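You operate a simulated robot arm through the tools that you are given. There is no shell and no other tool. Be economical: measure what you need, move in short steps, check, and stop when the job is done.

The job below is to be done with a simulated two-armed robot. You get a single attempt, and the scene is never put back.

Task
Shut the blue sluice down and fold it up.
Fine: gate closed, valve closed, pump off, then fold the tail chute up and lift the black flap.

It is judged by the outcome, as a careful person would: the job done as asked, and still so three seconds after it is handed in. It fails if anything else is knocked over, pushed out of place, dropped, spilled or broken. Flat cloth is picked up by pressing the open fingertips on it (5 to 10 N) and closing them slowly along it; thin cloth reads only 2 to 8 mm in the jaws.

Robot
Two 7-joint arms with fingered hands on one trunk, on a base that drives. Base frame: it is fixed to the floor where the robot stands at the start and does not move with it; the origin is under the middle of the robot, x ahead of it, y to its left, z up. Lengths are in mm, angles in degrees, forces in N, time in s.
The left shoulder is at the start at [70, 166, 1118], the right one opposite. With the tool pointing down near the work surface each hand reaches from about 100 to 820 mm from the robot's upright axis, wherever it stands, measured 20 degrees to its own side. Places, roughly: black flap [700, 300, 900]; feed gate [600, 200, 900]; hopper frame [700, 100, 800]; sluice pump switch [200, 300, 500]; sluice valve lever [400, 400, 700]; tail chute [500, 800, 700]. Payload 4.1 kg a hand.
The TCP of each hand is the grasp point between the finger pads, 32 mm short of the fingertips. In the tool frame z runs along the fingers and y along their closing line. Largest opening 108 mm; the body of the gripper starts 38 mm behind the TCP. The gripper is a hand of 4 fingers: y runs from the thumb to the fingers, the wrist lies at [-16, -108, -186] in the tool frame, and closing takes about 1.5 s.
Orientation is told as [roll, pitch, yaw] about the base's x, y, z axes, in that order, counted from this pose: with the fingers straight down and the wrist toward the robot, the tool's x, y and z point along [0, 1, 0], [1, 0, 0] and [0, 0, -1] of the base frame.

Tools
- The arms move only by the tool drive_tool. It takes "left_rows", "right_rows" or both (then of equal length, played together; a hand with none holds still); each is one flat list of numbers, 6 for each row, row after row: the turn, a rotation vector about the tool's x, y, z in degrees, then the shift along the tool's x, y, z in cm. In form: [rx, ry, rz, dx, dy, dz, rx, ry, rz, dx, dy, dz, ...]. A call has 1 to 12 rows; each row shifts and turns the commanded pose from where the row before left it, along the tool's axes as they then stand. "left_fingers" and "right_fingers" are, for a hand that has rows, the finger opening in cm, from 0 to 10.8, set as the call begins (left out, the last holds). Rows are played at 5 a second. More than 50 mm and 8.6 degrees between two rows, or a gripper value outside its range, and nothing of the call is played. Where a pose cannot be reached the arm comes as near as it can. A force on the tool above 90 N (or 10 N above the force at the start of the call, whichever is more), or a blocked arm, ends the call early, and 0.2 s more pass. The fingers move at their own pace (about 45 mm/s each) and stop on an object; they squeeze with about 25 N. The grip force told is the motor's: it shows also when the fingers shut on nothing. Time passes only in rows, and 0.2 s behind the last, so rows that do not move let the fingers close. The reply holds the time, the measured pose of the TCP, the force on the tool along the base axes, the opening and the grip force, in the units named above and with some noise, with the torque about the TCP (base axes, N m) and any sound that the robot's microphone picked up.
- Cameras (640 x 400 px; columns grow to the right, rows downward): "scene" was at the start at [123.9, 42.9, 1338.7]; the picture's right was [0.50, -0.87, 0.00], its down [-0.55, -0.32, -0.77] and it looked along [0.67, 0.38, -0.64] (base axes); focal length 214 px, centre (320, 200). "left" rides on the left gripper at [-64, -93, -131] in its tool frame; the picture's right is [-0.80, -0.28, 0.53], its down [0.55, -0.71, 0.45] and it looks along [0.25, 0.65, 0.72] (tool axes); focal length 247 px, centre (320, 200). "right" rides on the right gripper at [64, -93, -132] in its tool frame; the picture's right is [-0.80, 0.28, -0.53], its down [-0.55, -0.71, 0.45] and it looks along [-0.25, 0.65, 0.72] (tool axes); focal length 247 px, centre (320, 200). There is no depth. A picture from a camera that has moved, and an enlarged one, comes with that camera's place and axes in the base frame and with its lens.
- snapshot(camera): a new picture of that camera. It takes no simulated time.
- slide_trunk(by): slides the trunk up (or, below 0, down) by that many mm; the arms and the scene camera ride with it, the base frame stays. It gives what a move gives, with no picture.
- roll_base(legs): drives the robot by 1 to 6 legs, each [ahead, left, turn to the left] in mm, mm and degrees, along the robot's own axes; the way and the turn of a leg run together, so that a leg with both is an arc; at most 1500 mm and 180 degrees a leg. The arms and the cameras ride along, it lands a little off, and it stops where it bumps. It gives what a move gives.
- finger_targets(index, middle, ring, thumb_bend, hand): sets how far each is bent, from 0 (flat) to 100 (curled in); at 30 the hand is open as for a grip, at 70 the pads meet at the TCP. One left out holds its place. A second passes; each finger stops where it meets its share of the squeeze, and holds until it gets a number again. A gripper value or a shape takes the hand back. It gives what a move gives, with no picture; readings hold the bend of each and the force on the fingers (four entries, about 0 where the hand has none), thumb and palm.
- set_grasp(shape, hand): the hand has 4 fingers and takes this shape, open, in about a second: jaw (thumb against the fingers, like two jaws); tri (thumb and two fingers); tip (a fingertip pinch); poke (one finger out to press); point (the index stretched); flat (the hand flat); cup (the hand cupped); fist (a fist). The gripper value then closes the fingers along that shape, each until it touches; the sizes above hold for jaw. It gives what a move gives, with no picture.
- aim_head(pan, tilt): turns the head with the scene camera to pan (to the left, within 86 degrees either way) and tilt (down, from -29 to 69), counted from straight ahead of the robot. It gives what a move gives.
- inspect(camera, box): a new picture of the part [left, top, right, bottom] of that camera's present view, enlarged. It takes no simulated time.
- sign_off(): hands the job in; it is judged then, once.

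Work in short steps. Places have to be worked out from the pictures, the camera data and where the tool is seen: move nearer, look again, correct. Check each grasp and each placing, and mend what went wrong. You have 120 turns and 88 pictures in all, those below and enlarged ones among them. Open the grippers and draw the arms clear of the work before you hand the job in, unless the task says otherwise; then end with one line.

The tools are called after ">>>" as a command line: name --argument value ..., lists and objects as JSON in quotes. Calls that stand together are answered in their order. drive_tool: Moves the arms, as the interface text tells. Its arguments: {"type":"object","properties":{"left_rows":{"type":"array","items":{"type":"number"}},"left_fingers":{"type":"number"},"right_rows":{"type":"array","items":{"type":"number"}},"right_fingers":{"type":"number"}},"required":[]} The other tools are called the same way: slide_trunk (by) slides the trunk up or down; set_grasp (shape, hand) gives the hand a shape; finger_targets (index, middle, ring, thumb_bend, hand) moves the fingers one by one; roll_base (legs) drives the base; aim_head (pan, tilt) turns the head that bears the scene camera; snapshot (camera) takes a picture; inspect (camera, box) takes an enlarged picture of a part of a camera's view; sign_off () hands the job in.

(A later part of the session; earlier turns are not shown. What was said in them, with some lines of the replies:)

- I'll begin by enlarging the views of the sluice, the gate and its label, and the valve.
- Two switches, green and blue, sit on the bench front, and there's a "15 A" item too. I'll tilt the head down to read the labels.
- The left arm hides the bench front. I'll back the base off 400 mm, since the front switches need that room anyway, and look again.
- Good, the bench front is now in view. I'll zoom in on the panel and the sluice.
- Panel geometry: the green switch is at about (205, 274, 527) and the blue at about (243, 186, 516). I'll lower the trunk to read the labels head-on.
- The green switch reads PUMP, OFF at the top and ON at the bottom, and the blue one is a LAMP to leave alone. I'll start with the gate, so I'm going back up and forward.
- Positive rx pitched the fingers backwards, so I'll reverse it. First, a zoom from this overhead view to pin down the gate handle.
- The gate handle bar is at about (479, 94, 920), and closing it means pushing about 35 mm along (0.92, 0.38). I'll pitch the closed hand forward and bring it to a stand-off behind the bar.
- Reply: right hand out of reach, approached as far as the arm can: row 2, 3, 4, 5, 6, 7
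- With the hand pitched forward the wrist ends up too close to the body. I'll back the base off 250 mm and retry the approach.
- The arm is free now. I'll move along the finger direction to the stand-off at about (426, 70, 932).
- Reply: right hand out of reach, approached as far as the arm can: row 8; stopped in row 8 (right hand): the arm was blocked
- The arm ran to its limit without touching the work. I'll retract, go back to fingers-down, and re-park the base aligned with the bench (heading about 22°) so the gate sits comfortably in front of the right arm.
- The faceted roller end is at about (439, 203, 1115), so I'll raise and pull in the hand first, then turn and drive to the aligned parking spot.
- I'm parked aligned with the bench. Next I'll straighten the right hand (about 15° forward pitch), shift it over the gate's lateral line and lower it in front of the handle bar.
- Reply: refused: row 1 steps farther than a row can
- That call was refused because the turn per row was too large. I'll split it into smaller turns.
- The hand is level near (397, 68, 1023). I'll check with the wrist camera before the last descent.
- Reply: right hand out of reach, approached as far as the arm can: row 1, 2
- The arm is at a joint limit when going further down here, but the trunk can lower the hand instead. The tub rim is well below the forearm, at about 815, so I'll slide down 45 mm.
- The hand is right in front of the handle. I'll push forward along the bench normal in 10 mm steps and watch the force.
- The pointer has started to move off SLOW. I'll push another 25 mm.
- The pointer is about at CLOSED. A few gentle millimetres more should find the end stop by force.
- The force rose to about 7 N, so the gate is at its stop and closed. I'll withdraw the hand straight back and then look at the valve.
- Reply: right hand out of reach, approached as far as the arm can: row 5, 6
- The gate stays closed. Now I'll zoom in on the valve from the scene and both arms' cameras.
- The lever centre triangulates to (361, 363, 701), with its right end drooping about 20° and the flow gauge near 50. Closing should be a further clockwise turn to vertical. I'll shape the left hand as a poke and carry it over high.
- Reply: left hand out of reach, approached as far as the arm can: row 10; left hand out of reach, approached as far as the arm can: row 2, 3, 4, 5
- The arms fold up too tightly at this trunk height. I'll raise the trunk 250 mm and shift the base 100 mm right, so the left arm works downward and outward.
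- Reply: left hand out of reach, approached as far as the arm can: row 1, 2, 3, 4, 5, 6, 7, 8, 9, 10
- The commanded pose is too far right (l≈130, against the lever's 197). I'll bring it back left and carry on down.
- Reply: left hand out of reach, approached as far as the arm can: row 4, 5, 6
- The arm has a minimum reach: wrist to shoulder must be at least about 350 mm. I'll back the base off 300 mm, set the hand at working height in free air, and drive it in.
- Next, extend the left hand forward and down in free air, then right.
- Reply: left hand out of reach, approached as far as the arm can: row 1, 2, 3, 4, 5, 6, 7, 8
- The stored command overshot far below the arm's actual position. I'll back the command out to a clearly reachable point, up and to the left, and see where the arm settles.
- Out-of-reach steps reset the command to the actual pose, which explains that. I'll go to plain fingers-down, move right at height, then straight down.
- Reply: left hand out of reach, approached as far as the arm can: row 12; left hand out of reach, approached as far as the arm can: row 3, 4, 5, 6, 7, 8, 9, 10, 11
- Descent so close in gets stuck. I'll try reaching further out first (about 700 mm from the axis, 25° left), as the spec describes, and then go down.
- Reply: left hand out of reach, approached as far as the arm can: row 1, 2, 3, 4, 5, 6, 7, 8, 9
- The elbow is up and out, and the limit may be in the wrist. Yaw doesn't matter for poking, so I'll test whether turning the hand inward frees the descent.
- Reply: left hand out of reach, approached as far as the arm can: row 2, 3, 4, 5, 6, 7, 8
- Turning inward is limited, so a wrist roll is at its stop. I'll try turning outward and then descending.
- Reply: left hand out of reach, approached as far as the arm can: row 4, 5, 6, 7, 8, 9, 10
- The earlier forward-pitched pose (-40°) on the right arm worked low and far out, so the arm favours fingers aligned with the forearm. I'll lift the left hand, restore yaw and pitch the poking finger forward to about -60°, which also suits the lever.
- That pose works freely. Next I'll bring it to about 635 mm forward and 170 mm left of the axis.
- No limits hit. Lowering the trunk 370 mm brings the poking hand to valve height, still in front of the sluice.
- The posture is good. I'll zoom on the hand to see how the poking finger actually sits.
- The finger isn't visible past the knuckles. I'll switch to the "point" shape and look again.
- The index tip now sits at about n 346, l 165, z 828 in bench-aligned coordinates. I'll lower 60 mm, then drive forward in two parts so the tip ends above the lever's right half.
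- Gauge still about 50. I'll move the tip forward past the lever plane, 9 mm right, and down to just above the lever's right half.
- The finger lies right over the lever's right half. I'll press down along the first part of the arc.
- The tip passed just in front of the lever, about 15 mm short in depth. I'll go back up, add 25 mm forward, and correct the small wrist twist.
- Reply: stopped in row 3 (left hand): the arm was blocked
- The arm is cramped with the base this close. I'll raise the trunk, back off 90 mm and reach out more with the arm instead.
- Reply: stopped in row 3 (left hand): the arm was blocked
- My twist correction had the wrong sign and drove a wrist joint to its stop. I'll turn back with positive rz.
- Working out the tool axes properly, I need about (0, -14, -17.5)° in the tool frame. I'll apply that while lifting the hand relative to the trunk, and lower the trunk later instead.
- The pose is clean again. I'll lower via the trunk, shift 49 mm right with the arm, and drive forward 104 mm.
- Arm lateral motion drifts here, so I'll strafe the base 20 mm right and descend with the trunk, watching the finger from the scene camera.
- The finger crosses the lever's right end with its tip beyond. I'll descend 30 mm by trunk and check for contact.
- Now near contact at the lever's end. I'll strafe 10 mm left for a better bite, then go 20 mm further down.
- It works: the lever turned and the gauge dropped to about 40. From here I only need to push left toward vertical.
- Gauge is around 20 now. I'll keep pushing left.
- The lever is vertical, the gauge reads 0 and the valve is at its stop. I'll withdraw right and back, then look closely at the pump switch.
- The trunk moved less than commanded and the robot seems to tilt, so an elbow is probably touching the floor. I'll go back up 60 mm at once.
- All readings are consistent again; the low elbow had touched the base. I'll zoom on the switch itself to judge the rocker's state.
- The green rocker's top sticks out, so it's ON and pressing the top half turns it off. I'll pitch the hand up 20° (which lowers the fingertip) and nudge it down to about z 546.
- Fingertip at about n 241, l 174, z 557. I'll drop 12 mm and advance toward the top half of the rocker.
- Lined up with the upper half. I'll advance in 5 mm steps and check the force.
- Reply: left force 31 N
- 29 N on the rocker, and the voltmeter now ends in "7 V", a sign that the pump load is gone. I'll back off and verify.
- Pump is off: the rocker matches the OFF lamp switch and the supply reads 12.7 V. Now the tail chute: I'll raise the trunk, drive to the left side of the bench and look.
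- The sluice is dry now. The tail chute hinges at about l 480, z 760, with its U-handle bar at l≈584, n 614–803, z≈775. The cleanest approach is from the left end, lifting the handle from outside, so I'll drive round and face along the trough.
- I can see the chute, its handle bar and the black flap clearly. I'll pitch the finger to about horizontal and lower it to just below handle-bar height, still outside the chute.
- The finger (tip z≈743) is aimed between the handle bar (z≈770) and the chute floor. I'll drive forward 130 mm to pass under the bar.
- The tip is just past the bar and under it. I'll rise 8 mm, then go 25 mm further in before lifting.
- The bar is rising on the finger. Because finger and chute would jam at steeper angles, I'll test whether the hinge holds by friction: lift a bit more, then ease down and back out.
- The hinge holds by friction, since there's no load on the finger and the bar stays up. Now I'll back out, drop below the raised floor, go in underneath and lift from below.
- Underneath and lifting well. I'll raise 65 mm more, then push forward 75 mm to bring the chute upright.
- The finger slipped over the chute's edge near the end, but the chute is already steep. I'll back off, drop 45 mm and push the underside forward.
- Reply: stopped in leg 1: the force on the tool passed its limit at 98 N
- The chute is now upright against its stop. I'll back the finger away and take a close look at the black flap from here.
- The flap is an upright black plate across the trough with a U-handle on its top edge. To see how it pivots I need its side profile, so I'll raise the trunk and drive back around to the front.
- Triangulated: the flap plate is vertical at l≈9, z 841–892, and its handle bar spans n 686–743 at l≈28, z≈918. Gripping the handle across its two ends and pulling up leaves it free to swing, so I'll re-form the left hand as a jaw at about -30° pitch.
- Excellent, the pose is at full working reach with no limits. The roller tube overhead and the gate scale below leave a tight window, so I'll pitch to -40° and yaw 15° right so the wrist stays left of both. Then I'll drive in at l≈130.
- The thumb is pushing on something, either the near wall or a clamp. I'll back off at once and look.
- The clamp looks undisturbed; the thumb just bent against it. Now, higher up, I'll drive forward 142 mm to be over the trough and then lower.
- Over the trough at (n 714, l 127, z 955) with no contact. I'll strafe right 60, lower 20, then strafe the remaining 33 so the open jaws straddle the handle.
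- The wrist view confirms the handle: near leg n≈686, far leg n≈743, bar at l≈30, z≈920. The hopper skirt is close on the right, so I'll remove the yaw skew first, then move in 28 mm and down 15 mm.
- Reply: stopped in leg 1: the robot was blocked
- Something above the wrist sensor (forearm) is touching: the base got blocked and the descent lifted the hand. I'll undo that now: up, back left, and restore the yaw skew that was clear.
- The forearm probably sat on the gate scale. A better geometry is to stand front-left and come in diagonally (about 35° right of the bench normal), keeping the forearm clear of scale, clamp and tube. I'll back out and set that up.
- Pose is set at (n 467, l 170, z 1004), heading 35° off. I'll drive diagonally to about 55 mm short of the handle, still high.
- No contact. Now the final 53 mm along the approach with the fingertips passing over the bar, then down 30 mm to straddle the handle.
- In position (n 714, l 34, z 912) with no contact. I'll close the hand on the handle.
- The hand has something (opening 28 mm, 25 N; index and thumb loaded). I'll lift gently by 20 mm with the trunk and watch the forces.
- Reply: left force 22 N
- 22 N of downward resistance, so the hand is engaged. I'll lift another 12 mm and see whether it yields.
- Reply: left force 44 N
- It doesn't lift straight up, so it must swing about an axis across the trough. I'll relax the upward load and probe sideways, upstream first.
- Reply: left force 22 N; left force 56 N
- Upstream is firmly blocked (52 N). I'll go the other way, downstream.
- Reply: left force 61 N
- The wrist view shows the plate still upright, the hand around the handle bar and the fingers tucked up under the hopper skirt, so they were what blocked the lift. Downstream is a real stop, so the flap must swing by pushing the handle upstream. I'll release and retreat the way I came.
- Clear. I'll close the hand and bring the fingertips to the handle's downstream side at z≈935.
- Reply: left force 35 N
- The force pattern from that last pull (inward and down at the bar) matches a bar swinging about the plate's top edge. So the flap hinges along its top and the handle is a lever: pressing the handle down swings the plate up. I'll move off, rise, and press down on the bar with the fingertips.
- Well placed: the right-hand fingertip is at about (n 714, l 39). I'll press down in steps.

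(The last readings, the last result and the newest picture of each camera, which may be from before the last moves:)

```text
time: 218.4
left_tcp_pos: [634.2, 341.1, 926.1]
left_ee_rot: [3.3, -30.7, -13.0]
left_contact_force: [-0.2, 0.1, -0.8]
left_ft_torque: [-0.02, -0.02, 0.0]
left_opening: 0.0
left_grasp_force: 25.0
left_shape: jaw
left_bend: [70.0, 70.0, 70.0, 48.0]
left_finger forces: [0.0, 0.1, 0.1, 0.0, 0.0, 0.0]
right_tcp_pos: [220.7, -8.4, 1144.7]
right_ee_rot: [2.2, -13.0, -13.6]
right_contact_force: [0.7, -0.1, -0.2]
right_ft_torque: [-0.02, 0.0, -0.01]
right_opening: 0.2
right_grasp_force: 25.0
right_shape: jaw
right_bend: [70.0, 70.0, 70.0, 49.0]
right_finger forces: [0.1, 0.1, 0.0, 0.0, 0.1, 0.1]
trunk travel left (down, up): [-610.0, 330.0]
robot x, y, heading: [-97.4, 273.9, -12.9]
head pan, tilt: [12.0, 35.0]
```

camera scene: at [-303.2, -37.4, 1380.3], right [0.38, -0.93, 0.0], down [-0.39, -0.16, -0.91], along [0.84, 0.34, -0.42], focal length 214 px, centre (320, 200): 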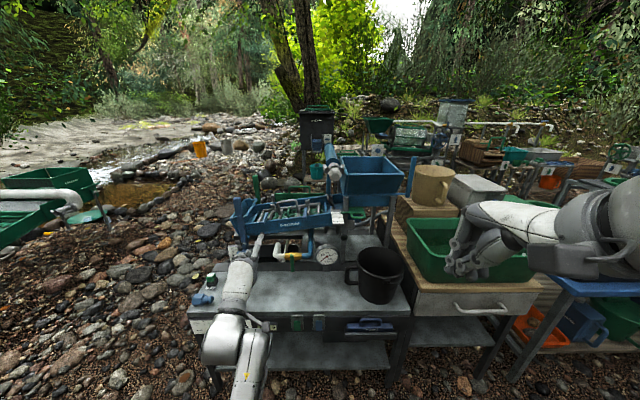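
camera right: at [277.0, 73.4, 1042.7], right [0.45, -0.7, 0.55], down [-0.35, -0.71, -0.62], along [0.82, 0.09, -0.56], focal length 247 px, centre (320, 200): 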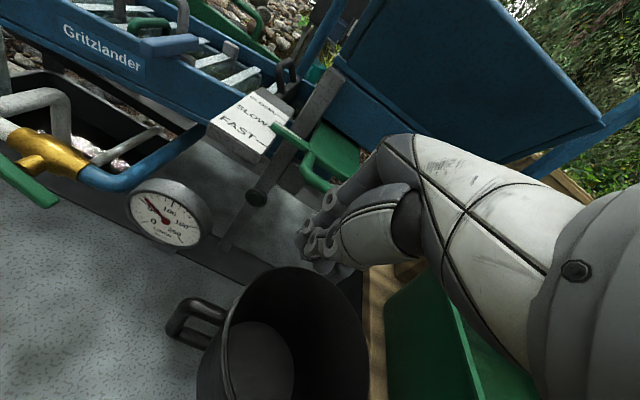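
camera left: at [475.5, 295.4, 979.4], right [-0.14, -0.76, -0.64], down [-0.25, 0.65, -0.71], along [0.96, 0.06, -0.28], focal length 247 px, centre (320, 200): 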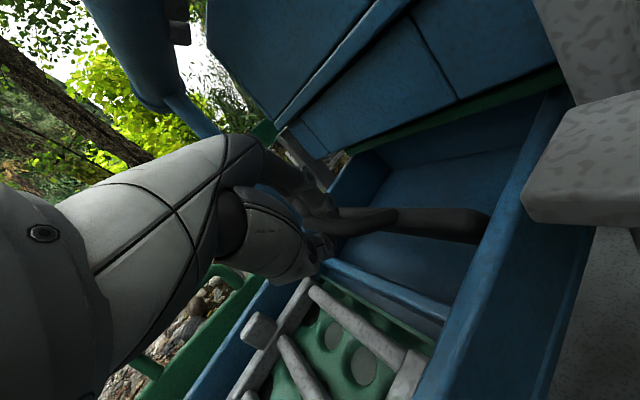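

No contact all the way down, so the fingers passed just downstream of the bar. I'll use the straight index at a shallower pitch, which keeps the hand clear of tube and wall: back off, raise and reshape.

>>> slide_trunk --by 25

>>> roll_base --legs '[[-75, -12, 0]]'

>>> set_grasp --hand "left" --shape "point"

>>> drive_tool --left_rows '[5.5, 0, 0, 0, 0, 0, 5.5, 0, 0, 0, 0, 0]'

```text
time: 219.1
left_tcp_pos: [635.3, 341.8, 950.4]
left_ee_rot: [3.3, -30.7, -13.0]
left_contact_force: [0.2, 0.0, -0.3]
left_ft_torque: [-0.02, -0.01, -0.02]
left_opening: 0.3
left_grasp_force: 25.2
left_shape: jaw
left_bend: [70.0, 70.0, 70.0, 48.0]
left_finger forces: [0.1, 0.1, 0.0, 0.0, 0.1, 0.0]
right_tcp_pos: [220.6, -9.2, 1170.0]
right_ee_rot: [2.2, -13.1, -13.6]
right_contact_force: [1.0, 0.3, 0.0]
right_ft_torque: [0.01, 0.0, -0.01]
right_opening: 0.0
right_grasp_force: 25.5
right_shape: jaw
right_bend: [70.0, 70.0, 70.0, 49.0]
right_finger forces: [0.0, 0.0, 0.1, 0.0, 0.0, 0.0]
trunk travel left (down, up): [-635.0, 305.0]
robot x, y, heading: [-97.2, 269.9, -12.8]
head pan, tilt: [12.0, 35.0]
```

```text
time: 220.2
left_tcp_pos: [558.8, 347.0, 951.9]
left_ee_rot: [3.3, -30.8, -12.9]
left_contact_force: [0.0, -1.4, 0.1]
left_ft_torque: [-0.01, -0.02, -0.01]
left_opening: 0.0
left_grasp_force: 25.1
left_shape: jaw
left_bend: [70.0, 70.0, 70.0, 48.0]
left_finger forces: [0.0, 0.0, 0.1, 0.0, 0.0, 0.0]
right_tcp_pos: [143.7, -3.6, 1169.6]
right_ee_rot: [2.3, -13.2, -13.4]
right_contact_force: [-0.9, -0.5, 0.1]
right_ft_torque: [-0.03, -0.02, 0.0]
right_opening: 0.0
right_grasp_force: 24.8
right_shape: jaw
right_bend: [70.0, 70.0, 70.0, 49.0]
right_finger forces: [0.0, 0.0, 0.1, 0.0, 0.0, 0.0]
trunk travel left (down, up): [-635.0, 305.0]
robot x, y, heading: [-176.6, 274.3, -12.8]
head pan, tilt: [12.0, 35.0]
```

```text
time: 221.1
left_tcp_pos: [559.6, 347.6, 950.9]
left_ee_rot: [3.3, -30.7, -13.0]
left_contact_force: [0.3, 0.1, 0.4]
left_ft_torque: [0.0, 0.0, 0.0]
left_opening: 0.0
left_grasp_force: 0.0
left_shape: point
left_bend: [19.0, 99.0, 100.0, 100.0]
left_finger forces: [0.1, 0.1, 0.0, 0.0, 0.0, 0.0]
right_tcp_pos: [144.8, -3.0, 1170.4]
right_ee_rot: [2.2, -13.1, -13.5]
right_contact_force: [-0.1, 0.0, 0.5]
right_ft_torque: [0.0, -0.03, -0.03]
right_opening: 0.1
right_grasp_force: 25.2
right_shape: jaw
right_bend: [70.0, 70.0, 70.0, 49.0]
right_finger forces: [0.0, 0.1, 0.1, 0.1, 0.0, 0.0]
trunk travel left (down, up): [-635.0, 305.0]
robot x, y, heading: [-172.5, 273.4, -12.6]
head pan, tilt: [12.0, 35.0]
```

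```text
time: 221.7
left_tcp_pos: [559.0, 347.4, 951.3]
left_ee_rot: [3.1, -19.7, -12.3]
left_contact_force: [0.2, 0.3, 0.7]
left_ft_torque: [0.01, 0.02, -0.02]
left_opening: 0.3
left_grasp_force: 0.0
left_shape: point
left_bend: [19.0, 99.0, 100.0, 100.0]
left_finger forces: [0.0, 0.0, 0.0, 0.0, 0.0, 0.1]
right_tcp_pos: [146.3, -3.2, 1168.9]
right_ee_rot: [2.4, -13.1, -13.5]
right_contact_force: [-0.3, 0.7, -0.6]
right_ft_torque: [-0.02, -0.03, -0.01]
right_opening: 0.0
right_grasp_force: 25.4
right_shape: jaw
right_bend: [70.0, 70.0, 70.0, 49.0]
right_finger forces: [0.0, 0.0, 0.0, 0.1, 0.0, 0.0]
trunk travel left (down, up): [-635.0, 305.0]
robot x, y, heading: [-173.9, 274.9, -13.0]
head pan, tilt: [12.0, 35.0]
```

>>> roll_base --legs '[[20, -13, 0]]'

>>> slide_trunk --by -20

>>> slide_trunk --by -12

```text
time: 222.5
left_tcp_pos: [574.0, 329.8, 951.4]
left_ee_rot: [3.1, -19.6, -12.2]
left_contact_force: [0.0, 0.8, 0.3]
left_ft_torque: [0.01, -0.01, 0.0]
left_opening: 0.0
left_grasp_force: 0.0
left_shape: point
left_bend: [19.0, 99.0, 100.0, 100.0]
left_finger forces: [0.1, 0.0, 0.0, 0.0, 0.1, 0.0]
right_tcp_pos: [161.5, -20.7, 1169.2]
right_ee_rot: [2.2, -13.2, -13.5]
right_contact_force: [0.3, -0.2, 0.2]
right_ft_torque: [-0.03, 0.03, 0.0]
right_opening: 0.1
right_grasp_force: 24.9
right_shape: jaw
right_bend: [70.0, 70.0, 70.0, 49.0]
right_finger forces: [0.0, 0.0, 0.1, 0.0, 0.0, 0.0]
trunk travel left (down, up): [-635.0, 305.0]
robot x, y, heading: [-154.1, 259.9, -12.8]
head pan, tilt: [12.0, 35.0]
```

```text
time: 223.2
left_tcp_pos: [576.9, 330.0, 930.3]
left_ee_rot: [3.0, -19.7, -12.4]
left_contact_force: [-0.8, 0.4, -1.0]
left_ft_torque: [-0.02, -0.04, 0.01]
left_opening: 103.4
left_grasp_force: 0.1
left_shape: point
left_bend: [19.0, 99.0, 100.0, 100.0]
left_finger forces: [0.0, 0.1, 0.1, 0.0, 0.0, 0.0]
right_tcp_pos: [162.5, -22.4, 1150.3]
right_ee_rot: [2.3, -13.1, -13.5]
right_contact_force: [0.2, -0.3, 0.2]
right_ft_torque: [0.0, 0.01, 0.0]
right_opening: 0.0
right_grasp_force: 25.1
right_shape: jaw
right_bend: [70.0, 70.0, 70.0, 49.0]
right_finger forces: [0.0, 0.0, 0.0, 0.0, 0.1, 0.1]
trunk travel left (down, up): [-615.0, 325.0]
robot x, y, heading: [-159.8, 255.3, -12.7]
head pan, tilt: [12.0, 35.0]
```

```text
time: 223.8
left_tcp_pos: [574.1, 332.2, 922.4]
left_ee_rot: [3.0, -20.1, -12.2]
left_contact_force: [-8.5, 5.1, 12.9]
left_ft_torque: [-0.37, -0.92, 0.11]
left_opening: 103.7
left_grasp_force: 0.1
left_shape: point
left_bend: [18.0, 99.0, 100.0, 100.0]
left_finger forces: [13.8, 0.1, 0.0, 0.0, 0.1, 0.0]
right_tcp_pos: [159.4, -19.0, 1139.2]
right_ee_rot: [2.2, -13.4, -13.6]
right_contact_force: [-1.0, 0.0, 0.3]
right_ft_torque: [0.02, 0.02, -0.01]
right_opening: 0.0
right_grasp_force: 24.8
right_shape: jaw
right_bend: [70.0, 70.0, 70.0, 49.0]
right_finger forces: [0.0, 0.0, 0.0, 0.0, 0.0, 0.1]
trunk travel left (down, up): [-603.0, 337.0]
robot x, y, heading: [-160.1, 259.2, -12.8]
head pan, tilt: [12.0, 35.0]
```

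Contact on the bar: 13 N up. I'll press further and see whether it gives way.

>>> slide_trunk --by -8

>>> slide_trunk --by -6

```text
time: 224.3
left_tcp_pos: [578.9, 327.7, 908.3]
left_ee_rot: [3.0, -19.3, -12.3]
left_contact_force: [1.6, -0.1, 0.7]
left_ft_torque: [0.03, -0.01, 0.03]
left_opening: 0.0
left_grasp_force: 0.0
left_shape: point
left_bend: [19.0, 99.0, 100.0, 100.0]
left_finger forces: [0.1, 0.1, 0.0, 0.1, 0.0, 0.1]
right_tcp_pos: [163.4, -21.7, 1129.2]
right_ee_rot: [2.2, -13.1, -13.5]
right_contact_force: [-0.2, -0.2, -0.3]
right_ft_torque: [0.0, 0.04, 0.03]
right_opening: 0.0
right_grasp_force: 24.4
right_shape: jaw
right_bend: [70.0, 70.0, 70.0, 49.0]
right_finger forces: [0.0, 0.0, 0.0, 0.0, 0.0, 0.0]
trunk travel left (down, up): [-595.0, 345.0]
robot x, y, heading: [-152.2, 260.0, -12.9]
head pan, tilt: [12.0, 35.0]
```

```text
time: 224.9
left_tcp_pos: [576.6, 329.6, 904.5]
left_ee_rot: [3.1, -19.8, -12.2]
left_contact_force: [-0.2, -0.6, 0.2]
left_ft_torque: [-0.03, 0.04, -0.07]
left_opening: 0.1
left_grasp_force: 0.0
left_shape: point
left_bend: [19.0, 99.0, 100.0, 100.0]
left_finger forces: [0.5, 0.1, 0.0, 0.0, 0.1, 0.0]
right_tcp_pos: [162.2, -21.4, 1123.6]
right_ee_rot: [2.2, -13.1, -13.5]
right_contact_force: [-0.1, 0.3, 0.2]
right_ft_torque: [0.04, -0.03, 0.0]
right_opening: 0.1
right_grasp_force: 25.1
right_shape: jaw
right_bend: [70.0, 70.0, 70.0, 49.0]
right_finger forces: [0.1, 0.1, 0.1, 0.1, 0.0, 0.1]
trunk travel left (down, up): [-589.0, 351.0]
robot x, y, heading: [-159.9, 259.4, -12.9]
head pan, tilt: [12.0, 35.0]
```

The load vanished: either the bar moved or the tip dropped inside the U. I'll test by moving 15 mm downstream.

>>> roll_base --legs '[[-9, 12, 0]]'

```text
time: 225.7
left_tcp_pos: [570.0, 344.5, 905.0]
left_ee_rot: [3.1, -19.7, -12.3]
left_contact_force: [-0.2, 1.4, 2.3]
left_ft_torque: [-0.04, -0.11, 0.12]
left_opening: 103.4
left_grasp_force: 0.1
left_shape: point
left_bend: [19.0, 99.0, 100.0, 100.0]
left_finger forces: [1.8, 0.1, 0.0, 0.0, 0.0, 0.1]
right_tcp_pos: [154.7, -6.4, 1124.1]
right_ee_rot: [2.2, -13.2, -13.5]
right_contact_force: [-0.2, 0.1, -0.3]
right_ft_torque: [0.02, 0.01, -0.01]
right_opening: 0.0
right_grasp_force: 25.3
right_shape: jaw
right_bend: [70.0, 70.0, 70.0, 49.0]
right_finger forces: [0.0, 0.0, 0.1, 0.0, 0.0, 0.0]
trunk travel left (down, up): [-589.0, 351.0]
robot x, y, heading: [-165.7, 273.1, -12.5]
head pan, tilt: [12.0, 35.0]
```

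A light load (about 2 N), much like the chute's friction hinge, so the flap is probably turning. I'll continue pressing down in steps.

>>> slide_trunk --by -8

>>> slide_trunk --by -8

```text
time: 226.2
left_tcp_pos: [569.5, 345.7, 898.4]
left_ee_rot: [2.9, -19.8, -12.2]
left_contact_force: [-0.7, 1.4, 1.1]
left_ft_torque: [-0.06, -0.07, 0.14]
left_opening: 103.6
left_grasp_force: 0.0
left_shape: point
left_bend: [20.0, 99.0, 100.0, 100.0]
left_finger forces: [2.0, 0.1, 0.1, 0.0, 0.0, 0.0]
right_tcp_pos: [155.1, -6.4, 1117.9]
right_ee_rot: [2.2, -13.3, -13.3]
right_contact_force: [0.0, 0.0, -0.1]
right_ft_torque: [-0.01, 0.02, 0.01]
right_opening: 0.1
right_grasp_force: 25.2
right_shape: jaw
right_bend: [70.0, 70.0, 70.0, 49.0]
right_finger forces: [0.1, 0.0, 0.0, 0.1, 0.0, 0.0]
trunk travel left (down, up): [-581.0, 359.0]
robot x, y, heading: [-160.0, 273.2, -12.8]
head pan, tilt: [12.0, 35.0]
```

```text
time: 226.8
left_tcp_pos: [569.6, 345.2, 888.4]
left_ee_rot: [3.0, -19.7, -12.3]
left_contact_force: [0.9, 1.5, 0.8]
left_ft_torque: [-0.03, -0.02, 0.02]
left_opening: 103.4
left_grasp_force: 0.1
left_shape: point
left_bend: [19.0, 99.0, 100.0, 100.0]
left_finger forces: [0.6, 0.0, 0.0, 0.0, 0.1, 0.0]
right_tcp_pos: [155.5, -5.8, 1107.1]
right_ee_rot: [2.2, -13.0, -13.5]
right_contact_force: [1.2, 0.1, 0.3]
right_ft_torque: [0.0, -0.01, -0.01]
right_opening: 0.1
right_grasp_force: 24.8
right_shape: jaw
right_bend: [70.0, 70.0, 70.0, 49.0]
right_finger forces: [0.1, 0.1, 0.1, 0.0, 0.0, 0.0]
trunk travel left (down, up): [-573.0, 367.0]
robot x, y, heading: [-161.3, 270.3, -12.9]
head pan, tilt: [12.0, 35.0]
```

The light load at this position means the bar has swung down with the finger. I'll re-seat the tip more over the bar (up 14, upstream 11) and press to the end of travel.

>>> slide_trunk --by 16

>>> roll_base --legs '[[7, -9, 0]]'

>>> slide_trunk --by -10

>>> slide_trunk --by -10

```text
time: 227.4
left_tcp_pos: [569.5, 344.5, 904.6]
left_ee_rot: [3.0, -19.7, -12.2]
left_contact_force: [0.6, 0.4, 0.0]
left_ft_torque: [0.01, 0.02, 0.0]
left_opening: 103.9
left_grasp_force: 0.2
left_shape: point
left_bend: [19.0, 99.0, 100.0, 100.0]
left_finger forces: [0.0, 0.0, 0.0, 0.1, 0.0, 0.0]
right_tcp_pos: [156.4, -6.6, 1124.2]
right_ee_rot: [2.2, -13.0, -13.5]
right_contact_force: [0.1, -0.4, 0.5]
right_ft_torque: [-0.01, 0.02, -0.01]
right_opening: 0.0
right_grasp_force: 24.6
right_shape: jaw
right_bend: [70.0, 70.0, 70.0, 49.0]
right_finger forces: [0.0, 0.0, 0.1, 0.0, 0.0, 0.0]
trunk travel left (down, up): [-589.0, 351.0]
robot x, y, heading: [-166.7, 273.6, -12.8]
head pan, tilt: [12.0, 35.0]
```

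```text
time: 228.2
left_tcp_pos: [574.5, 335.4, 905.8]
left_ee_rot: [3.1, -19.7, -12.2]
left_contact_force: [-0.2, 0.9, 0.4]
left_ft_torque: [-0.02, 0.03, -0.01]
left_opening: 103.6
left_grasp_force: 0.0
left_shape: point
left_bend: [19.0, 99.0, 100.0, 100.0]
left_finger forces: [0.1, 0.0, 0.0, 0.0, 0.0, 0.0]
right_tcp_pos: [160.6, -16.1, 1124.7]
right_ee_rot: [2.2, -13.2, -13.5]
right_contact_force: [0.4, -0.5, -0.5]
right_ft_torque: [0.02, 0.03, 0.0]
right_opening: 0.0
right_grasp_force: 25.7
right_shape: jaw
right_bend: [70.0, 70.0, 70.0, 49.0]
right_finger forces: [0.0, 0.0, 0.0, 0.1, 0.1, 0.0]
trunk travel left (down, up): [-589.0, 351.0]
robot x, y, heading: [-157.0, 262.2, -12.6]
head pan, tilt: [12.0, 35.0]
```

```text
time: 228.8
left_tcp_pos: [574.4, 336.6, 894.3]
left_ee_rot: [3.0, -19.7, -12.2]
left_contact_force: [-0.1, -0.9, 0.1]
left_ft_torque: [0.0, 0.0, 0.0]
left_opening: 103.7
left_grasp_force: 0.1
left_shape: point
left_bend: [19.0, 99.0, 100.0, 100.0]
left_finger forces: [0.0, 0.0, 0.1, 0.0, 0.0, 0.0]
right_tcp_pos: [161.1, -16.7, 1114.2]
right_ee_rot: [2.3, -13.1, -13.4]
right_contact_force: [-0.2, -0.2, 0.8]
right_ft_torque: [-0.02, 0.02, 0.0]
right_opening: 0.0
right_grasp_force: 24.7
right_shape: jaw
right_bend: [70.0, 70.0, 70.0, 49.0]
right_finger forces: [0.0, 0.0, 0.0, 0.0, 0.1, 0.1]
trunk travel left (down, up): [-579.0, 361.0]
robot x, y, heading: [-160.4, 259.1, -12.4]
head pan, tilt: [12.0, 35.0]
```

```text
time: 229.3
left_tcp_pos: [574.6, 335.0, 884.9]
left_ee_rot: [3.0, -19.6, -12.2]
left_contact_force: [-0.4, 0.1, 1.0]
left_ft_torque: [-0.02, -0.04, -0.01]
left_opening: 103.8
left_grasp_force: 0.1
left_shape: point
left_bend: [19.0, 99.0, 100.0, 100.0]
left_finger forces: [0.1, 0.0, 0.0, 0.0, 0.0, 0.0]
right_tcp_pos: [160.0, -17.6, 1104.8]
right_ee_rot: [2.3, -13.2, -13.4]
right_contact_force: [-0.1, -0.1, 0.2]
right_ft_torque: [-0.02, -0.03, 0.0]
right_opening: 0.1
right_grasp_force: 25.5
right_shape: jaw
right_bend: [70.0, 70.0, 70.0, 49.0]
right_finger forces: [0.0, 0.0, 0.0, 0.1, 0.1, 0.1]
trunk travel left (down, up): [-569.0, 371.0]
robot x, y, heading: [-157.9, 264.2, -12.3]
head pan, tilt: [12.0, 35.0]
```

>>> slide_trunk --by -8

>>> slide_trunk --by -8

```text
time: 229.9
left_tcp_pos: [574.1, 334.6, 878.0]
left_ee_rot: [3.0, -19.8, -12.3]
left_contact_force: [1.4, -1.7, 0.6]
left_ft_torque: [0.0, -0.03, -0.09]
left_opening: 0.0
left_grasp_force: 0.0
left_shape: point
left_bend: [19.0, 99.0, 100.0, 100.0]
left_finger forces: [1.5, 0.1, 0.1, 0.0, 0.0, 0.0]
right_tcp_pos: [159.8, -17.1, 1095.6]
right_ee_rot: [2.2, -13.1, -13.4]
right_contact_force: [-0.2, 0.2, 0.1]
right_ft_torque: [0.02, -0.03, -0.01]
right_opening: 0.0
right_grasp_force: 25.0
right_shape: jaw
right_bend: [70.0, 70.0, 70.0, 49.0]
right_finger forces: [0.0, 0.1, 0.0, 0.1, 0.0, 0.1]
trunk travel left (down, up): [-561.0, 379.0]
robot x, y, heading: [-157.7, 262.3, -12.7]
head pan, tilt: [12.0, 35.0]
```

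```text
time: 230.5
left_tcp_pos: [573.6, 334.2, 869.5]
left_ee_rot: [3.0, -19.8, -12.1]
left_contact_force: [0.2, -2.1, 2.2]
left_ft_torque: [-0.06, -0.12, -0.1]
left_opening: 0.1
left_grasp_force: 0.0
left_shape: point
left_bend: [18.0, 99.0, 100.0, 100.0]
left_finger forces: [2.7, 0.0, 0.1, 0.0, 0.0, 0.0]
right_tcp_pos: [160.1, -15.7, 1087.5]
right_ee_rot: [2.3, -13.3, -13.3]
right_contact_force: [0.4, 0.4, 0.6]
right_ft_torque: [0.0, 0.02, 0.03]
right_opening: 0.2
right_grasp_force: 24.7
right_shape: jaw
right_bend: [70.0, 70.0, 70.0, 49.0]
right_finger forces: [0.0, 0.1, 0.1, 0.0, 0.0, 0.1]
trunk travel left (down, up): [-553.0, 387.0]
robot x, y, heading: [-159.6, 261.5, -12.7]
head pan, tilt: [12.0, 35.0]
```

The light moving load is back (about 2.7 N) with the bar well down, so the plate has swung a long way up. I'll press a few millimetres more to find its stop.

>>> slide_trunk --by -5

>>> slide_trunk --by -4

```text
time: 231.0
left_tcp_pos: [575.3, 334.9, 865.9]
left_ee_rot: [3.0, -19.7, -12.2]
left_contact_force: [1.0, -2.3, 4.4]
left_ft_torque: [-0.08, -0.23, -0.13]
left_opening: 0.0
left_grasp_force: 0.0
left_shape: point
left_bend: [17.0, 99.0, 100.0, 100.0]
left_finger forces: [3.8, 0.1, 0.0, 0.0, 0.0, 0.1]
right_tcp_pos: [160.1, -16.8, 1082.6]
right_ee_rot: [2.3, -13.1, -13.4]
right_contact_force: [0.1, 0.6, 0.0]
right_ft_torque: [-0.02, 0.02, -0.01]
right_opening: 0.0
right_grasp_force: 24.6
right_shape: jaw
right_bend: [70.0, 70.0, 70.0, 49.0]
right_finger forces: [0.1, 0.0, 0.1, 0.1, 0.1, 0.0]
trunk travel left (down, up): [-548.0, 392.0]
robot x, y, heading: [-161.0, 262.1, -12.7]
head pan, tilt: [12.0, 35.0]
```

```text
time: 231.5
left_tcp_pos: [574.1, 334.3, 860.8]
left_ee_rot: [3.0, -19.9, -12.3]
left_contact_force: [-1.7, -2.6, 8.3]
left_ft_torque: [-0.2, -0.49, -0.18]
left_opening: 0.1
left_grasp_force: 0.0
left_shape: point
left_bend: [16.0, 99.0, 100.0, 100.0]
left_finger forces: [6.0, 0.0, 0.0, 0.0, 0.0, 0.0]
right_tcp_pos: [159.7, -16.7, 1079.5]
right_ee_rot: [2.3, -13.3, -13.5]
right_contact_force: [0.3, -0.7, 0.1]
right_ft_torque: [0.0, 0.02, 0.0]
right_opening: 0.1
right_grasp_force: 25.2
right_shape: jaw
right_bend: [70.0, 70.0, 70.0, 49.0]
right_finger forces: [0.1, 0.1, 0.0, 0.0, 0.0, 0.1]
trunk travel left (down, up): [-544.0, 396.0]
robot x, y, heading: [-158.0, 265.2, -13.0]
head pan, tilt: [12.0, 35.0]
```

The load is rising gently, at end of travel or trough floor. To verify without pictures I'll probe: go back up, return over the bar's original spot, and descend again. If the bar is gone from there, the flap has swung.

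>>> slide_trunk --by 91

>>> roll_base --legs '[[2, -4, 0]]'

>>> slide_trunk --by -35

>>> slide_trunk --by -12

```text
time: 232.8
left_tcp_pos: [576.5, 333.3, 951.3]
left_ee_rot: [3.0, -19.7, -12.2]
left_contact_force: [-0.1, 0.5, -0.4]
left_ft_torque: [0.04, -0.03, -0.01]
left_opening: 0.0
left_grasp_force: 0.1
left_shape: point
left_bend: [19.0, 99.0, 100.0, 100.0]
left_finger forces: [0.0, 0.1, 0.1, 0.0, 0.0, 0.0]
right_tcp_pos: [161.8, -16.1, 1170.0]
right_ee_rot: [2.2, -13.0, -13.4]
right_contact_force: [-0.4, 1.0, -0.7]
right_ft_torque: [0.01, 0.01, -0.02]
right_opening: 0.1
right_grasp_force: 25.2
right_shape: jaw
right_bend: [70.0, 70.0, 70.0, 49.0]
right_finger forces: [0.0, 0.0, 0.1, 0.0, 0.1, 0.0]
trunk travel left (down, up): [-635.0, 305.0]
robot x, y, heading: [-161.7, 262.7, -12.8]
head pan, tilt: [12.0, 35.0]
```

```text
time: 233.5
left_tcp_pos: [575.6, 330.3, 950.5]
left_ee_rot: [3.0, -19.8, -12.2]
left_contact_force: [-0.2, -0.7, -0.7]
left_ft_torque: [0.01, 0.03, 0.05]
left_opening: 0.0
left_grasp_force: 0.0
left_shape: point
left_bend: [19.0, 99.0, 100.0, 100.0]
left_finger forces: [0.0, 0.1, 0.0, 0.0, 0.0, 0.0]
right_tcp_pos: [160.8, -20.5, 1168.6]
right_ee_rot: [2.2, -13.3, -13.4]
right_contact_force: [0.2, -0.5, 0.4]
right_ft_torque: [-0.01, 0.01, 0.0]
right_opening: 0.2
right_grasp_force: 25.1
right_shape: jaw
right_bend: [70.0, 70.0, 70.0, 49.0]
right_finger forces: [0.1, 0.0, 0.1, 0.0, 0.0, 0.0]
trunk travel left (down, up): [-635.0, 305.0]
robot x, y, heading: [-159.4, 261.2, -12.5]
head pan, tilt: [12.0, 35.0]
```

```text
time: 234.3
left_tcp_pos: [575.2, 330.4, 915.9]
left_ee_rot: [3.0, -19.8, -12.2]
left_contact_force: [0.6, -0.2, 0.3]
left_ft_torque: [0.02, -0.02, -0.02]
left_opening: 0.1
left_grasp_force: 0.1
left_shape: point
left_bend: [19.0, 99.0, 100.0, 100.0]
left_finger forces: [0.0, 0.1, 0.0, 0.0, 0.1, 0.0]
right_tcp_pos: [160.4, -21.2, 1134.6]
right_ee_rot: [2.2, -13.2, -13.4]
right_contact_force: [0.0, -1.1, 0.2]
right_ft_torque: [0.0, 0.0, 0.0]
right_opening: 0.3
right_grasp_force: 24.9
right_shape: jaw
right_bend: [70.0, 70.0, 70.0, 49.0]
right_finger forces: [0.1, 0.0, 0.0, 0.0, 0.0, 0.0]
trunk travel left (down, up): [-600.0, 340.0]
robot x, y, heading: [-156.5, 256.8, -12.6]
head pan, tilt: [12.0, 35.0]
```

```text
time: 234.9
left_tcp_pos: [575.3, 331.1, 904.6]
left_ee_rot: [3.0, -19.8, -12.3]
left_contact_force: [0.4, 0.4, 0.5]
left_ft_torque: [-0.01, 0.0, -0.01]
left_opening: 0.0
left_grasp_force: 0.2
left_shape: point
left_bend: [19.0, 99.0, 100.0, 100.0]
left_finger forces: [0.0, 0.0, 0.1, 0.1, 0.1, 0.0]
right_tcp_pos: [161.8, -21.3, 1122.4]
right_ee_rot: [2.1, -13.2, -13.4]
right_contact_force: [-0.3, 0.5, -0.2]
right_ft_torque: [-0.03, -0.01, -0.02]
right_opening: 0.2
right_grasp_force: 25.4
right_shape: jaw
right_bend: [70.0, 70.0, 70.0, 49.0]
right_finger forces: [0.0, 0.0, 0.0, 0.0, 0.0, 0.0]
trunk travel left (down, up): [-588.0, 352.0]
robot x, y, heading: [-158.4, 260.4, -12.6]
head pan, tilt: [12.0, 35.0]
```

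The original spot is empty now: 13 N before, nothing this time. The bar has swung down and the flap up. To make sure it's fully up, I'll nudge the lowered bar upstream from its downstream side.

>>> roll_base --legs '[[-12, 17, 0]]'

>>> slide_trunk --by -20

>>> roll_base --legs '[[8, -11, 0]]'

>>> roll_base --legs '[[6, -8, 0]]'

```text
time: 235.7
left_tcp_pos: [567.8, 348.1, 904.2]
left_ee_rot: [3.0, -19.7, -12.2]
left_contact_force: [-0.3, -0.4, 0.8]
left_ft_torque: [0.03, 0.05, 0.03]
left_opening: 0.0
left_grasp_force: 0.0
left_shape: point
left_bend: [19.0, 99.0, 100.0, 100.0]
left_finger forces: [0.0, 0.2, 0.1, 0.1, 0.0, 0.0]
right_tcp_pos: [153.7, -2.9, 1123.1]
right_ee_rot: [2.2, -13.1, -13.6]
right_contact_force: [-1.1, -0.3, -0.4]
right_ft_torque: [-0.03, 0.03, 0.0]
right_opening: 0.0
right_grasp_force: 25.1
right_shape: jaw
right_bend: [70.0, 70.0, 70.0, 49.0]
right_finger forces: [0.1, 0.1, 0.0, 0.1, 0.1, 0.0]
trunk travel left (down, up): [-588.0, 352.0]
robot x, y, heading: [-166.0, 273.9, -13.0]
head pan, tilt: [12.0, 35.0]
```

```text
time: 236.4
left_tcp_pos: [567.6, 349.7, 884.7]
left_ee_rot: [3.0, -19.8, -12.2]
left_contact_force: [-0.7, -0.1, 0.2]
left_ft_torque: [0.0, -0.03, -0.01]
left_opening: 0.0
left_grasp_force: 0.0
left_shape: point
left_bend: [19.0, 99.0, 100.0, 100.0]
left_finger forces: [0.6, 0.0, 0.1, 0.0, 0.0, 0.0]
right_tcp_pos: [152.9, -2.1, 1102.9]
right_ee_rot: [2.3, -13.1, -13.4]
right_contact_force: [0.0, 0.5, -0.2]
right_ft_torque: [0.03, 0.03, 0.0]
right_opening: 0.0
right_grasp_force: 25.5
right_shape: jaw
right_bend: [70.0, 70.0, 70.0, 49.0]
right_finger forces: [0.0, 0.0, 0.0, 0.1, 0.0, 0.0]
trunk travel left (down, up): [-568.0, 372.0]
robot x, y, heading: [-164.6, 274.7, -13.0]
head pan, tilt: [12.0, 35.0]
```

```text
time: 237.1
left_tcp_pos: [572.7, 336.9, 884.1]
left_ee_rot: [2.9, -19.9, -12.1]
left_contact_force: [0.7, -0.2, -0.6]
left_ft_torque: [-0.03, 0.03, 0.02]
left_opening: 0.2
left_grasp_force: 0.1
left_shape: point
left_bend: [19.0, 99.0, 100.0, 100.0]
left_finger forces: [0.1, 0.0, 0.0, 0.1, 0.1, 0.0]
right_tcp_pos: [157.7, -15.3, 1103.2]
right_ee_rot: [2.2, -13.2, -13.4]
right_contact_force: [-0.5, 0.3, 0.3]
right_ft_torque: [-0.01, 0.02, 0.03]
right_opening: 0.0
right_grasp_force: 24.8
right_shape: jaw
right_bend: [70.0, 70.0, 70.0, 49.0]
right_finger forces: [0.0, 0.1, 0.1, 0.0, 0.0, 0.1]
trunk travel left (down, up): [-568.0, 372.0]
robot x, y, heading: [-162.4, 264.4, -12.7]
head pan, tilt: [12.0, 35.0]
```

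```text
time: 237.9
left_tcp_pos: [577.6, 328.3, 884.5]
left_ee_rot: [2.9, -19.6, -12.1]
left_contact_force: [-1.5, -0.1, -0.7]
left_ft_torque: [0.02, -0.02, 0.03]
left_opening: 0.0
left_grasp_force: 0.0
left_shape: point
left_bend: [19.0, 99.0, 100.0, 100.0]
left_finger forces: [0.0, 0.0, 0.1, 0.0, 0.0, 0.1]
right_tcp_pos: [163.2, -23.2, 1103.9]
right_ee_rot: [2.2, -13.2, -13.4]
right_contact_force: [1.0, 0.8, -0.8]
right_ft_torque: [-0.01, 0.03, 0.02]
right_opening: 0.0
right_grasp_force: 24.7
right_shape: jaw
right_bend: [70.0, 70.0, 70.0, 49.0]
right_finger forces: [0.1, 0.0, 0.0, 0.0, 0.1, 0.0]
trunk travel left (down, up): [-568.0, 372.0]
robot x, y, heading: [-158.5, 255.3, -12.9]
head pan, tilt: [12.0, 35.0]
```

No contact at l≈27. If the plate were still hanging, I'd meet its face by l≈20, so I'll go 10–12 mm further.

>>> roll_base --legs '[[6, -8, 0]]'

>>> roll_base --legs '[[4, -6, 0]]'

```text
time: 238.6
left_tcp_pos: [582.5, 319.1, 883.8]
left_ee_rot: [3.0, -19.9, -12.2]
left_contact_force: [-1.6, 3.5, 1.2]
left_ft_torque: [-0.02, -0.09, 0.2]
left_opening: 103.8
left_grasp_force: 0.1
left_shape: point
left_bend: [20.0, 99.0, 100.0, 100.0]
left_finger forces: [4.1, 0.0, 0.0, 0.1, 0.1, 0.0]
right_tcp_pos: [167.5, -32.9, 1103.4]
right_ee_rot: [2.2, -13.2, -13.3]
right_contact_force: [0.1, 0.2, -1.1]
right_ft_torque: [0.03, 0.04, 0.0]
right_opening: 0.0
right_grasp_force: 25.0
right_shape: jaw
right_bend: [70.0, 70.0, 70.0, 49.0]
right_finger forces: [0.0, 0.0, 0.0, 0.1, 0.0, 0.0]
trunk travel left (down, up): [-568.0, 372.0]
robot x, y, heading: [-149.1, 243.3, -12.9]
head pan, tilt: [12.0, 35.0]
```

```text
time: 239.4
left_tcp_pos: [581.4, 314.3, 883.8]
left_ee_rot: [3.0, -19.9, -12.1]
left_contact_force: [-6.0, 7.9, 6.2]
left_ft_torque: [-0.1, -0.32, 0.38]
left_opening: 103.7
left_grasp_force: 0.0
left_shape: point
left_bend: [21.0, 99.0, 100.0, 100.0]
left_finger forces: [10.2, 0.0, 0.1, 0.0, 0.1, 0.1]
right_tcp_pos: [168.3, -38.6, 1104.6]
right_ee_rot: [2.2, -13.2, -13.5]
right_contact_force: [0.5, 0.0, 0.0]
right_ft_torque: [0.0, -0.03, -0.01]
right_opening: 0.0
right_grasp_force: 24.5
right_shape: jaw
right_bend: [70.0, 70.0, 70.0, 49.0]
right_finger forces: [0.0, 0.1, 0.0, 0.1, 0.1, 0.0]
trunk travel left (down, up): [-568.0, 372.0]
robot x, y, heading: [-150.4, 239.9, -12.7]
head pan, tilt: [12.0, 35.0]
```

The tip meets something below and upstream with an upward component: the lowered bar at its end of travel, not the hanging plate face. The flap is up, so I'll withdraw downstream, up and back along the approach line.

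>>> roll_base --legs '[[-14, 20, 0]]'

>>> slide_trunk --by 110

>>> roll_base --legs '[[-330, 0, 0], [0, 150, 0]]'

>>> set_grasp --hand "left" --shape "jaw"

>>> drive_tool --left_rows '[0, 0, 0, 0, 0, 0, 0, 0, 0, 0, 0, 0, 0, 0, 0, 0, 0, 0, 0, 0, 0, 0, 0, 0, 0, 0, 0, 0, 0, 0, 0, 0, 0, 0, 0, 0]' --right_rows '[0, 0, 0, 0, 0, 0, 0, 0, 0, 0, 0, 0, 0, 0, 0, 0, 0, 0, 0, 0, 0, 0, 0, 0, 0, 0, 0, 0, 0, 0, 0, 0, 0, 0, 0, 0]' --left_fingers 10.8 --right_fingers 10.8

```text
time: 240.2
left_tcp_pos: [574.9, 334.6, 885.1]
left_ee_rot: [3.0, -19.9, -12.1]
left_contact_force: [0.0, 0.0, 0.3]
left_ft_torque: [-0.01, 0.03, -0.01]
left_opening: 0.0
left_grasp_force: 0.0
left_shape: point
left_bend: [19.0, 99.0, 100.0, 100.0]
left_finger forces: [0.0, 0.0, 0.0, 0.0, 0.0, 0.0]
right_tcp_pos: [159.9, -16.3, 1104.2]
right_ee_rot: [2.2, -13.3, -13.4]
right_contact_force: [0.1, 0.4, 0.2]
right_ft_torque: [-0.04, 0.01, -0.01]
right_opening: 0.0
right_grasp_force: 24.7
right_shape: jaw
right_bend: [70.0, 70.0, 70.0, 49.0]
right_finger forces: [0.1, 0.0, 0.0, 0.0, 0.0, 0.1]
trunk travel left (down, up): [-568.0, 372.0]
robot x, y, heading: [-156.6, 261.5, -12.7]
head pan, tilt: [12.0, 35.0]
```

```text
time: 241.6
left_tcp_pos: [575.5, 335.7, 994.4]
left_ee_rot: [3.0, -19.8, -12.0]
left_contact_force: [-0.2, -0.3, 0.1]
left_ft_torque: [-0.04, 0.0, -0.02]
left_opening: 0.2
left_grasp_force: 0.0
left_shape: point
left_bend: [19.0, 99.0, 100.0, 100.0]
left_finger forces: [0.1, 0.1, 0.0, 0.0, 0.0, 0.0]
right_tcp_pos: [161.7, -17.4, 1211.7]
right_ee_rot: [2.2, -13.1, -13.3]
right_contact_force: [0.4, -0.1, 0.1]
right_ft_torque: [0.0, -0.01, 0.01]
right_opening: 0.2
right_grasp_force: 25.1
right_shape: jaw
right_bend: [70.0, 70.0, 70.0, 49.0]
right_finger forces: [0.1, 0.0, 0.0, 0.0, 0.0, 0.0]
trunk travel left (down, up): [-678.0, 262.0]
robot x, y, heading: [-158.9, 263.6, -12.6]
head pan, tilt: [12.0, 35.0]
```

```text
time: 244.8
left_tcp_pos: [285.0, 556.0, 995.0]
left_ee_rot: [2.9, -19.8, -12.3]
left_contact_force: [0.6, -1.0, 0.1]
left_ft_torque: [0.01, 0.0, 0.02]
left_opening: 0.0
left_grasp_force: 0.0
left_shape: point
left_bend: [19.0, 99.0, 100.0, 100.0]
left_finger forces: [0.1, 0.1, 0.1, 0.0, 0.0, 0.0]
right_tcp_pos: [-130.3, 204.0, 1213.8]
right_ee_rot: [2.2, -13.1, -13.5]
right_contact_force: [0.2, 0.7, -0.4]
right_ft_torque: [-0.03, -0.01, 0.01]
right_opening: 0.0
right_grasp_force: 24.8
right_shape: jaw
right_bend: [70.0, 70.0, 70.0, 49.0]
right_finger forces: [0.0, 0.0, 0.0, 0.0, 0.1, 0.0]
trunk travel left (down, up): [-678.0, 262.0]
robot x, y, heading: [-450.3, 486.5, -12.8]
head pan, tilt: [12.0, 35.0]
```

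```text
time: 245.7
left_tcp_pos: [284.2, 554.1, 994.7]
left_ee_rot: [2.9, -19.8, -12.2]
left_contact_force: [-0.3, -0.4, -0.2]
left_ft_torque: [-0.03, 0.02, 0.04]
left_opening: 107.4
left_grasp_force: 0.1
left_shape: jaw
left_bend: [30.0, 30.0, 30.0, 30.0]
left_finger forces: [0.0, 0.0, 0.0, 0.0, 0.0, 0.1]
right_tcp_pos: [-130.6, 203.5, 1213.1]
right_ee_rot: [2.1, -13.1, -13.5]
right_contact_force: [-0.1, 0.0, -0.2]
right_ft_torque: [-0.02, 0.0, -0.01]
right_opening: 0.0
right_grasp_force: 25.0
right_shape: jaw
right_bend: [70.0, 70.0, 70.0, 49.0]
right_finger forces: [0.0, 0.1, 0.0, 0.1, 0.1, 0.1]
trunk travel left (down, up): [-678.0, 262.0]
robot x, y, heading: [-450.6, 483.9, -12.7]
head pan, tilt: [12.0, 35.0]
```

```text
time: 247.1
left_tcp_pos: [285.3, 556.7, 994.5]
left_ee_rot: [2.9, -19.9, -12.1]
left_contact_force: [-0.2, 0.0, 0.1]
left_ft_torque: [-0.01, 0.02, 0.04]
left_opening: 107.7
left_grasp_force: 0.1
left_shape: jaw
left_bend: [30.0, 30.0, 30.0, 30.0]
left_finger forces: [0.0, 0.1, 0.0, 0.0, 0.1, 0.0]
right_tcp_pos: [-130.3, 204.3, 1212.8]
right_ee_rot: [2.2, -13.2, -13.6]
right_contact_force: [-0.4, 0.3, 0.0]
right_ft_torque: [-0.02, -0.03, -0.01]
right_opening: 107.7
right_grasp_force: 0.1
right_shape: jaw
right_bend: [30.0, 30.0, 30.0, 30.0]
right_finger forces: [0.0, 0.1, 0.0, 0.0, 0.0, 0.0]
trunk travel left (down, up): [-678.0, 262.0]
robot x, y, heading: [-448.8, 482.2, -12.9]
head pan, tilt: [12.0, 35.0]
```

Both grippers are open and the arms are well clear. The gate, valve, pump and chute were seen in place; the flap was checked only by touch, as the pictures had run out. I'm handing in.

>>> sign_off

```text
The job is handed in.
```

The blue sluice is shut down and folded: gate at CLOSED, valve closed (0 L/min), pump off, tail chute upright against its stop, and the black flap lifted, though I had no pictures left and judged the flap only by touch.
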